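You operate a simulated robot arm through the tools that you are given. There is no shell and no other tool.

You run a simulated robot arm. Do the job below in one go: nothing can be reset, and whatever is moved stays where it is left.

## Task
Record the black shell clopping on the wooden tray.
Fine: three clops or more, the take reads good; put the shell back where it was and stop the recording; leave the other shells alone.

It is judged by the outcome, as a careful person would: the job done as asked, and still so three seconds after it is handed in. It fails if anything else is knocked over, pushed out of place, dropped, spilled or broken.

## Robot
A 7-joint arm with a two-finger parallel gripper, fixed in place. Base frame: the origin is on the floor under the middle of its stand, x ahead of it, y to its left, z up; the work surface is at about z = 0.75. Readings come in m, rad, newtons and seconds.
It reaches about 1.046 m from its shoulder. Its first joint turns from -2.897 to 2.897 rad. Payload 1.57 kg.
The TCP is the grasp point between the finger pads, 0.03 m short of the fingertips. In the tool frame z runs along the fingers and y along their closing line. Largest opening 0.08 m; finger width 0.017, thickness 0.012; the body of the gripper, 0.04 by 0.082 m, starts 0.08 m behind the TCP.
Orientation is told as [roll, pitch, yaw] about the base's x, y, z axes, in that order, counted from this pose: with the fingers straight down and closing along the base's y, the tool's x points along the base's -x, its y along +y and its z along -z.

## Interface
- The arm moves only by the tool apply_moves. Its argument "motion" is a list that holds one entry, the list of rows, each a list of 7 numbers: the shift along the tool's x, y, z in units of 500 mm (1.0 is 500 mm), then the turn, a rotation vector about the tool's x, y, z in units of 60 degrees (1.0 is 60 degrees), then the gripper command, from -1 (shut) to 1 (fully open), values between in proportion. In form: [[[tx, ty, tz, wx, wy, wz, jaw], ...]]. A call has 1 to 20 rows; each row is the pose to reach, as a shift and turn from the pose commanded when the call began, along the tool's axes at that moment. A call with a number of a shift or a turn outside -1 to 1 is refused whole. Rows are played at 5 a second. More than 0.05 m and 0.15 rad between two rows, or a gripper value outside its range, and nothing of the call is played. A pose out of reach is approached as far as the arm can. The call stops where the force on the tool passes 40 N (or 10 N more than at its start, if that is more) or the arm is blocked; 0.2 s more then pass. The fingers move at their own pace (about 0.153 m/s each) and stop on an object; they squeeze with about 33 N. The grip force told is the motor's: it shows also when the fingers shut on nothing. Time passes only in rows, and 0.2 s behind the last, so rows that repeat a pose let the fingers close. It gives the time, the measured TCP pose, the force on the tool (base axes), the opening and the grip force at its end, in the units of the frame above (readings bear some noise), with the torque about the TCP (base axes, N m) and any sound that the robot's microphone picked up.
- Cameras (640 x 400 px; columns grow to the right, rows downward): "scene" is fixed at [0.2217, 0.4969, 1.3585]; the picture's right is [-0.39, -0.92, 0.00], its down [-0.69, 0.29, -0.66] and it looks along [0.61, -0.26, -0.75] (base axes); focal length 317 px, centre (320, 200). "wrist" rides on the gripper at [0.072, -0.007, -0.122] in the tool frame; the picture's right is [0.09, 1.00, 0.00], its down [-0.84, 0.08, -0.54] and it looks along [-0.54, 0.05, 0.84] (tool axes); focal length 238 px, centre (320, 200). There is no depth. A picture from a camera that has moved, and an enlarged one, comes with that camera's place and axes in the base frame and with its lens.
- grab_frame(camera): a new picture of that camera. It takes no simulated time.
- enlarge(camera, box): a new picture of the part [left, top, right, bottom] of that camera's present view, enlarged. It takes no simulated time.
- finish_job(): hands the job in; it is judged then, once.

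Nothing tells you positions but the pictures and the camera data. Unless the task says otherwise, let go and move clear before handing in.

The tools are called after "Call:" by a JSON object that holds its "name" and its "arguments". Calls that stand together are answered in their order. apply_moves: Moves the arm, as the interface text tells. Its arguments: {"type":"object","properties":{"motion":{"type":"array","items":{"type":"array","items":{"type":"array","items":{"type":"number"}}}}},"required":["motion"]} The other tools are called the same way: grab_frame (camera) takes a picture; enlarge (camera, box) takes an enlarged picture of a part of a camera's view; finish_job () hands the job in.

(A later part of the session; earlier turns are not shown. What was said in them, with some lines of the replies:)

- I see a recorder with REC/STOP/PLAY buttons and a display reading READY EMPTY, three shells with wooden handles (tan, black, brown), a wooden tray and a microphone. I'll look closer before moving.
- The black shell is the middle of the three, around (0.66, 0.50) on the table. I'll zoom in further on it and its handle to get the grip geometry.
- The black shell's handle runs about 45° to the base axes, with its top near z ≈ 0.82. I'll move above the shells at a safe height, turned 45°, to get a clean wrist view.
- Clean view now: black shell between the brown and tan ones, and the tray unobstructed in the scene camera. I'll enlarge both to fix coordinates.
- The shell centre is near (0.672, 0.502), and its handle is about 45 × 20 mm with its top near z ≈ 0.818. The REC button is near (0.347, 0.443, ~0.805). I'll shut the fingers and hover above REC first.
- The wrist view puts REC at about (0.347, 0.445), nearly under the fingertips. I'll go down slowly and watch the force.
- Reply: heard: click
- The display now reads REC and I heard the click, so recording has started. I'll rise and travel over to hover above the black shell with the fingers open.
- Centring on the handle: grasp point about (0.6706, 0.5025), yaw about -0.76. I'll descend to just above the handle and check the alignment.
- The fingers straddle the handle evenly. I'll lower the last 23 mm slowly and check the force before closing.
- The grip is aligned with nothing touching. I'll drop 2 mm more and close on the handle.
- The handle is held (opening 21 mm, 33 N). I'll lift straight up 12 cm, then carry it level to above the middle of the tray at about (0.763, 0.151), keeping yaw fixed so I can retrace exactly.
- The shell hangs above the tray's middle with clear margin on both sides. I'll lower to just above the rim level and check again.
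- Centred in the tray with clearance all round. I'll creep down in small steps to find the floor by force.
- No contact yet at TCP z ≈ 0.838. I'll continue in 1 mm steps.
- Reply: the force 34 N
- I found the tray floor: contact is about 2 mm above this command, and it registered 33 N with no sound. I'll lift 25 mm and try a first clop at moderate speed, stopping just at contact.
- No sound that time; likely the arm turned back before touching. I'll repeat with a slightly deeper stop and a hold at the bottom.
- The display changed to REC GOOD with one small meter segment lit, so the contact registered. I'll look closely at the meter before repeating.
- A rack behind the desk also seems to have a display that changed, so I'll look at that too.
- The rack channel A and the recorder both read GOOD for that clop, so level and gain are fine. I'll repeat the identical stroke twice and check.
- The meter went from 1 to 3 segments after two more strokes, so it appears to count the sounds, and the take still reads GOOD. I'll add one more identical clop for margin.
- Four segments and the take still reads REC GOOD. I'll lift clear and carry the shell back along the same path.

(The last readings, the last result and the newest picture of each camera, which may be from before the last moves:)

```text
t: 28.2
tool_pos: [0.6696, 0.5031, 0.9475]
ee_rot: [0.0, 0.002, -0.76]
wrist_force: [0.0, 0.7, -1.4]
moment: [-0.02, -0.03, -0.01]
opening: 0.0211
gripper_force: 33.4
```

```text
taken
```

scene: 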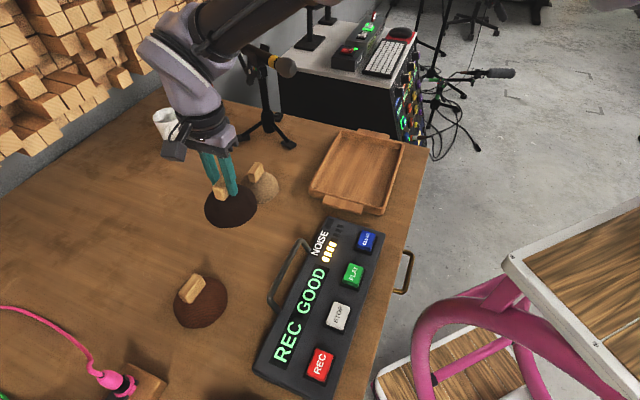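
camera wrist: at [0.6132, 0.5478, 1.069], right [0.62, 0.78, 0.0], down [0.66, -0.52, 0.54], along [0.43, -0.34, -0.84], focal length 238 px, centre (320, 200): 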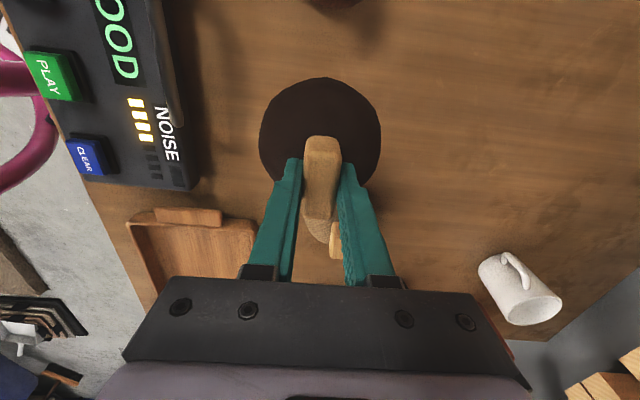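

Back over the original spot with the take still GOOD. I'll lower quickly at first and then at 1 mm per step for a silent set-down.

Call:
{"name": "apply_moves", "arguments": {"motion": [[[0, 0, 0.06, 0, 0, 0, -1], [0, 0, 0.12, 0, 0, 0, -1], [0, 0, 0.18, 0, 0, 0, -1], [0, 0, 0.21, 0, 0, 0, -1], [0, 0, 0.22, 0, 0, 0, -1], [0, 0, 0.226, 0, 0, 0, -1], [0, 0, 0.23, 0, 0, 0, -1], [0, 0, 0.232, 0, 0, 0, -1], [0, 0, 0.234, 0, 0, 0, -1], [0, 0, 0.236, 0, 0, 0, -1], [0, 0, 0.238, 0, 0, 0, -1]]]}}

Call:
{"name": "enlarge", "arguments": {"camera": "scene", "box": [210, 195, 274, 265]}}

Call:
{"name": "grab_frame", "arguments": {"camera": "wrist"}}

```text
t: 30.6
tool_pos: [0.6703, 0.5017, 0.8274]
ee_rot: [0.001, 0.001, -0.76]
wrist_force: [0.5, 0.3, -0.8]
moment: [0.05, 0.01, 0.04]
opening: 0.021
gripper_force: 33.2
```

```text
5.71 times, centred on (242, 230) of scene
camera zoom: at [0.2217, 0.4969, 1.3585], right [-0.39, -0.92, 0.0], down [-0.69, 0.29, -0.66], along [0.61, -0.26, -0.75], focal length 1813 px, centre (766, 29)
```

zoom: 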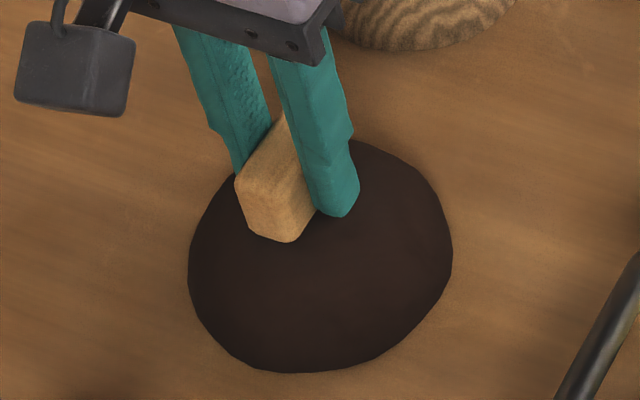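

```text
taken
camera wrist: at [0.6131, 0.5472, 0.9507], right [0.62, 0.79, 0.0], down [0.66, -0.52, 0.54], along [0.43, -0.34, -0.84], focal length 238 px, centre (320, 200)
```

wrist: 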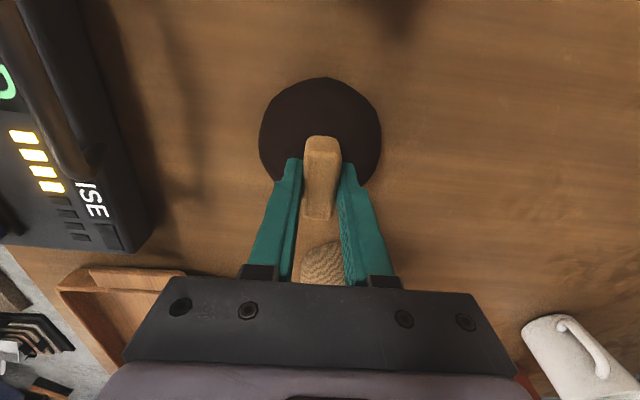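

The shell outline matches the original to within a pixel or two and it is still about 1 mm up. I'll take the last step in half-millimetres.

Call:
{"name": "apply_moves", "arguments": {"motion": [[[0, 0, 0.001, 0, 0, 0, -1], [0, 0, 0.002, 0, 0, 0, -1], [0, 0, 0.002, 0, 0, 0, -1]]]}}

```text
t: 31.4
tool_pos: [0.6684, 0.5024, 0.8266]
ee_rot: [0.0, 0.0, -0.762]
wrist_force: [0.3, -0.5, 0.1]
moment: [0.0, -0.05, 0.01]
opening: 0.021
gripper_force: 32.9
```

Call:
{"name": "apply_moves", "arguments": {"motion": [[[0, 0, 0.0008, 0, 0, 0, -1], [0, 0, 0.0008, 0, 0, 0, -1]]]}}

```text
t: 32.0
tool_pos: [0.6699, 0.5009, 0.8266]
ee_rot: [0.0, 0.0, -0.761]
wrist_force: [0.4, -0.1, -0.9]
moment: [0.04, -0.02, -0.02]
opening: 0.021
gripper_force: 33.3
```

Call:
{"name": "apply_moves", "arguments": {"motion": [[[0, 0, 0.0008, 0, 0, 0, -1], [0, 0, 0.0008, 0, 0, 0, -1]]]}}

```text
t: 32.6
tool_pos: [0.6693, 0.502, 0.8259]
ee_rot: [0.001, 0.0, -0.76]
wrist_force: [0.5, -0.3, 1.6]
moment: [-0.07, -0.02, 0.01]
opening: 0.0214
gripper_force: 32.9
```

Force shows about 3 N of contact, so the shell rests on the table. I'll open the fingers gradually, then rise straight up.

Call:
{"name": "apply_moves", "arguments": {"motion": [[[0, 0, 0, 0, 0, 0, -0.45], [0, 0, 0, 0, 0, 0, -0.35], [0, 0, 0, 0, 0, 0, 0], [0, 0, 0, 0, 0, 0, 0.5], [0, 0, 0, 0, 0, 0, 0.5]]]}}

Call:
{"name": "grab_frame", "arguments": {"camera": "wrist"}}

Call:
{"name": "grab_frame", "arguments": {"camera": "scene"}}

```text
t: 33.8
tool_pos: [0.67, 0.5016, 0.8265]
ee_rot: [-0.001, 0.0, -0.761]
wrist_force: [-0.2, -0.9, -0.2]
moment: [0.01, 0.0, -0.03]
opening: 0.06
gripper_force: 0.2
```

```text
taken
camera wrist: at [0.613, 0.5471, 0.9485], right [0.62, 0.79, 0.0], down [0.66, -0.52, 0.54], along [0.43, -0.34, -0.84], focal length 238 px, centre (320, 200)
```

wrist: 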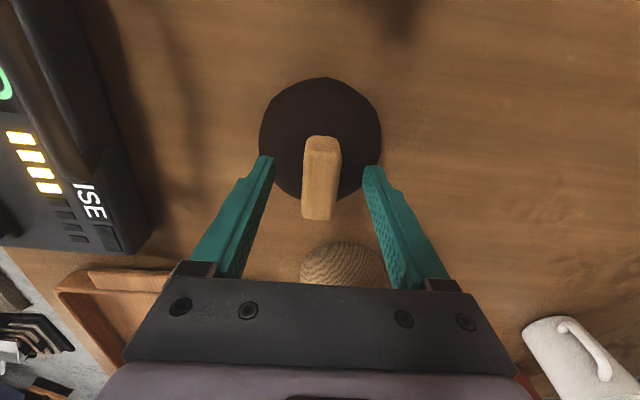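

```text
taken
```

scene: 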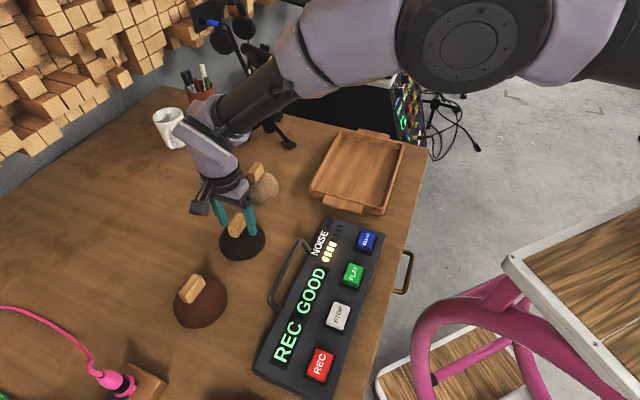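

The shell is released upright in place, and the recorder still shows REC GOOD with 4 segments. I'll rise clear, then move over STOP with the fingers shut.

Call:
{"name": "apply_moves", "arguments": {"motion": [[[0, 0, -0.03, 0, 0, 0, 0.6], [0, 0, -0.09, 0, 0, 0, 0.6], [0, 0, -0.17, 0, 0, 0, 0.6], [0, 0, -0.25, 0, 0, 0, 0.6], [0.026, -0.0668, -0.25, 0, 0, 0, 0], [0.052, -0.1335, -0.25, 0, 0, 0, -1], [0.078, -0.2003, -0.25, 0, 0, 0, -1], [0.104, -0.267, -0.25, 0, 0, 0, -1], [0.13, -0.3338, -0.25, 0, 0, 0, -1], [0.156, -0.4005, -0.25, 0, 0, 0, -1], [0.182, -0.4673, -0.25, 0, 0, 0, -1], [0.208, -0.534, -0.22, 0, 0, 0, -1], [0.208, -0.534, -0.16, 0, 0, 0, -1], [0.208, -0.534, -0.16, 0, 0, 0, -1]]]}}

Call:
{"name": "grab_frame", "arguments": {"camera": "wrist"}}

Call:
{"name": "grab_frame", "arguments": {"camera": "scene"}}

Call:
{"name": "enlarge", "arguments": {"camera": "scene", "box": [210, 195, 274, 265]}}

```text
t: 36.8
tool_pos: [0.4097, 0.3791, 0.9059]
ee_rot: [0.001, 0.001, -0.76]
wrist_force: [0.0, 0.6, -0.5]
moment: [0.01, 0.02, -0.01]
opening: 0.0001
gripper_force: 21.2
```

```text
taken
camera wrist: at [0.3534, 0.4245, 1.0286], right [0.62, 0.79, 0.0], down [0.66, -0.52, 0.54], along [0.43, -0.34, -0.84], focal length 238 px, centre (320, 200)
```

wrist: 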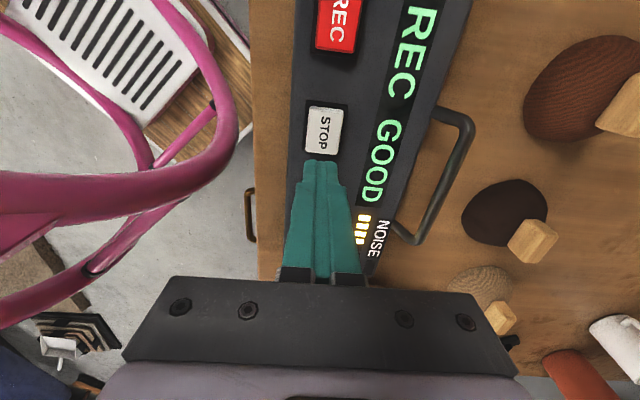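

```text
taken
```

scene: 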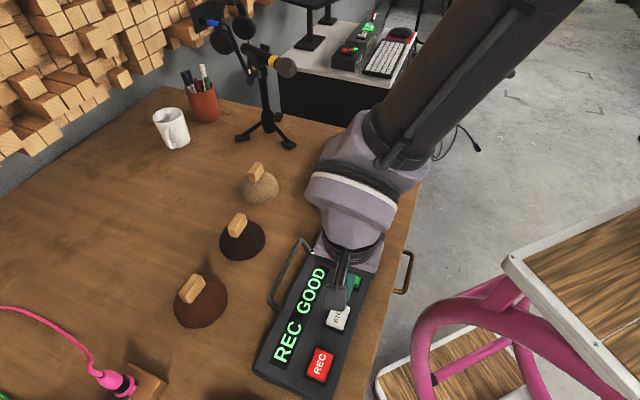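

```text
5.71 times, centred on (242, 230) of scene
camera zoom: at [0.2217, 0.4969, 1.3585], right [-0.39, -0.92, 0.0], down [-0.69, 0.29, -0.66], along [0.61, -0.26, -0.75], focal length 1813 px, centre (766, 29)
```

zoom: 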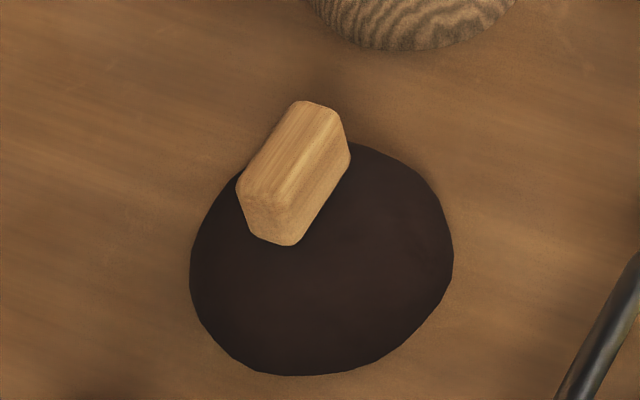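

The shell sits exactly where it started. STOP is at about (0.406, 0.385), and I'll press it the same way as REC.

Call:
{"name": "apply_moves", "arguments": {"motion": [[[0.0064, 0.001, 0.04, 0, 0, 0, -1], [0.0127, 0.0017, 0.08, 0, 0, 0, -1], [0.0127, 0.0017, 0.11, 0, 0, 0, -1], [0.0127, 0.0017, 0.12, 0, 0, 0, -1], [0.0127, 0.0017, 0.127, 0, 0, 0, -1], [0.0127, 0.0017, 0.132, 0, 0, 0, -1], [0.0127, 0.0017, 0.136, 0, 0, 0, -1], [0.0127, 0.0017, 0.139, 0, 0, 0, -1]]]}}

Call:
{"name": "grab_frame", "arguments": {"camera": "wrist"}}

```text
t: 38.6
tool_pos: [0.407, 0.3843, 0.8371]
ee_rot: [0.001, 0.0, -0.76]
wrist_force: [-0.1, 0.1, 1.3]
moment: [0.02, 0.01, -0.01]
opening: 0.0
gripper_force: 21.0
```

```text
taken
camera wrist: at [0.3496, 0.4303, 0.9594], right [0.62, 0.78, 0.0], down [0.66, -0.52, 0.54], along [0.43, -0.34, -0.84], focal length 238 px, centre (320, 200)
```

wrist: 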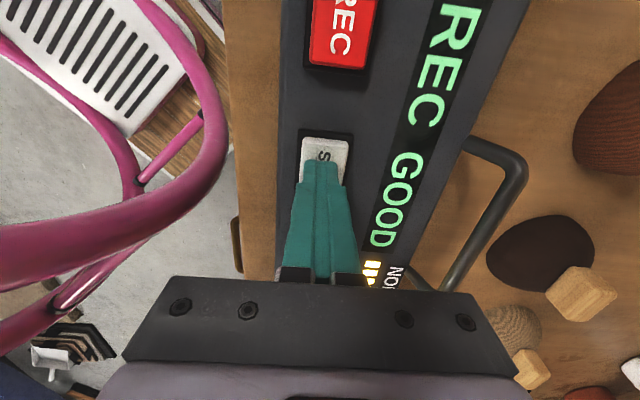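

Still REC GOOD with no click yet; the tip is just at the button. I'll press a little further in small steps.

Call:
{"name": "apply_moves", "arguments": {"motion": [[[0, 0, 0.002, 0, 0, 0, -1], [0, 0, 0.004, 0, 0, 0, -1], [0, 0, 0.006, 0, 0, 0, -1]]]}}

Call:
{"name": "grab_frame", "arguments": {"camera": "wrist"}}

```text
t: 39.4
tool_pos: [0.4064, 0.3845, 0.8342]
ee_rot: [0.0, 0.0, -0.756]
wrist_force: [-1.1, 0.4, 2.6]
moment: [0.01, 0.03, 0.03]
opening: 0.0
gripper_force: 21.0
heard: click
```

```text
taken
camera wrist: at [0.3496, 0.4301, 0.9565], right [0.62, 0.79, 0.0], down [0.66, -0.52, 0.54], along [0.43, -0.34, -0.84], focal length 238 px, centre (320, 200)
```

wrist: 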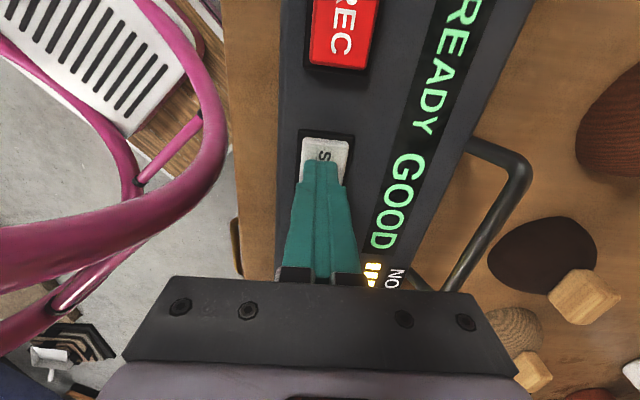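

The button clicked and the display now reads READY GOOD, so recording has stopped. I'll rise straight up and clear of everything.

Call:
{"name": "apply_moves", "arguments": {"motion": [[[0, 0, -0.02, 0, 0, 0, -1], [0, 0, -0.08, 0, 0, 0, -1], [0, 0, -0.16, 0, 0, 0, -1], [0, 0, -0.25, 0, 0, 0, -1], [0, 0, -0.34, 0, 0, 0, -1], [0, 0, -0.43, 0, 0, 0, -1], [0, 0, -0.52, 0, 0, 0, -1], [0, 0, -0.52, 0, 0, 0, -1]]]}}

Call:
{"name": "grab_frame", "arguments": {"camera": "scene"}}

Call:
{"name": "grab_frame", "arguments": {"camera": "wrist"}}

```text
t: 41.2
tool_pos: [0.4072, 0.3842, 1.0938]
ee_rot: [0.0, 0.0, -0.759]
wrist_force: [-0.3, -0.5, 0.0]
moment: [-0.03, -0.01, 0.0]
opening: 0.0
gripper_force: 21.3
```

```text
taken
```

scene: 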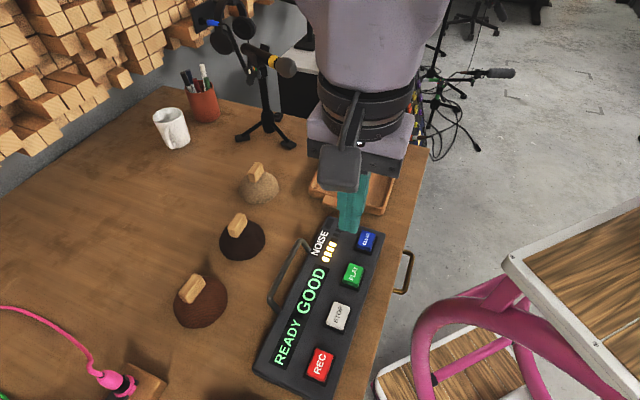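

```text
taken
camera wrist: at [0.3509, 0.43, 1.217], right [0.62, 0.78, 0.0], down [0.66, -0.52, 0.54], along [0.43, -0.34, -0.84], focal length 238 px, centre (320, 200)
```

wrist: 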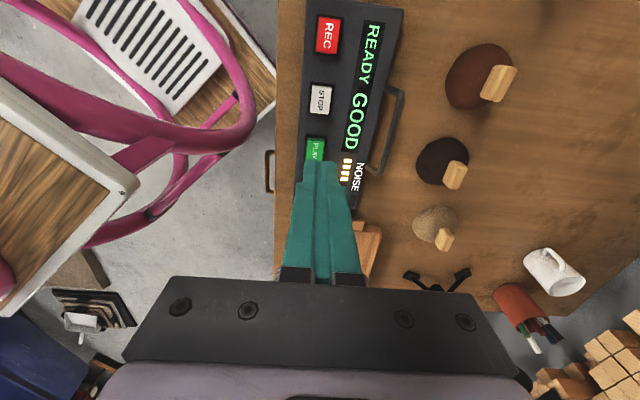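

The recorder reads READY GOOD with four sounds logged. The black shell is back on its original spot, the other shells and the tray look unmoved, and the arm is clear, so I'm handing in.

Call:
{"name": "finish_job", "arguments": {}}

```text
The job is handed in.
```

The black shell's clops on the wooden tray are recorded, and the recorder is stopped and reads READY GOOD. I haven't had a verdict on the job, only confirmation that it was handed in.

- **Clops:** I made four good strokes on the tray. The recorder's NOISE meter rose by one segment with each, ending at four. The robot's own microphone reported only the button clicks, so the count comes from the meter. An earlier slow touch and one trial stroke didn't register.
- **Shell:** It is back on its original spot, and its outline in the scene camera matches the starting picture to within a pixel or so. It was set down slowly and added nothing to the meter.
- **Everything else:** I didn't touch the other two shells, and they look unmoved. The tray was in the same place in the last clear picture of it, after the clops. The arm was clear of everything when I handed in.
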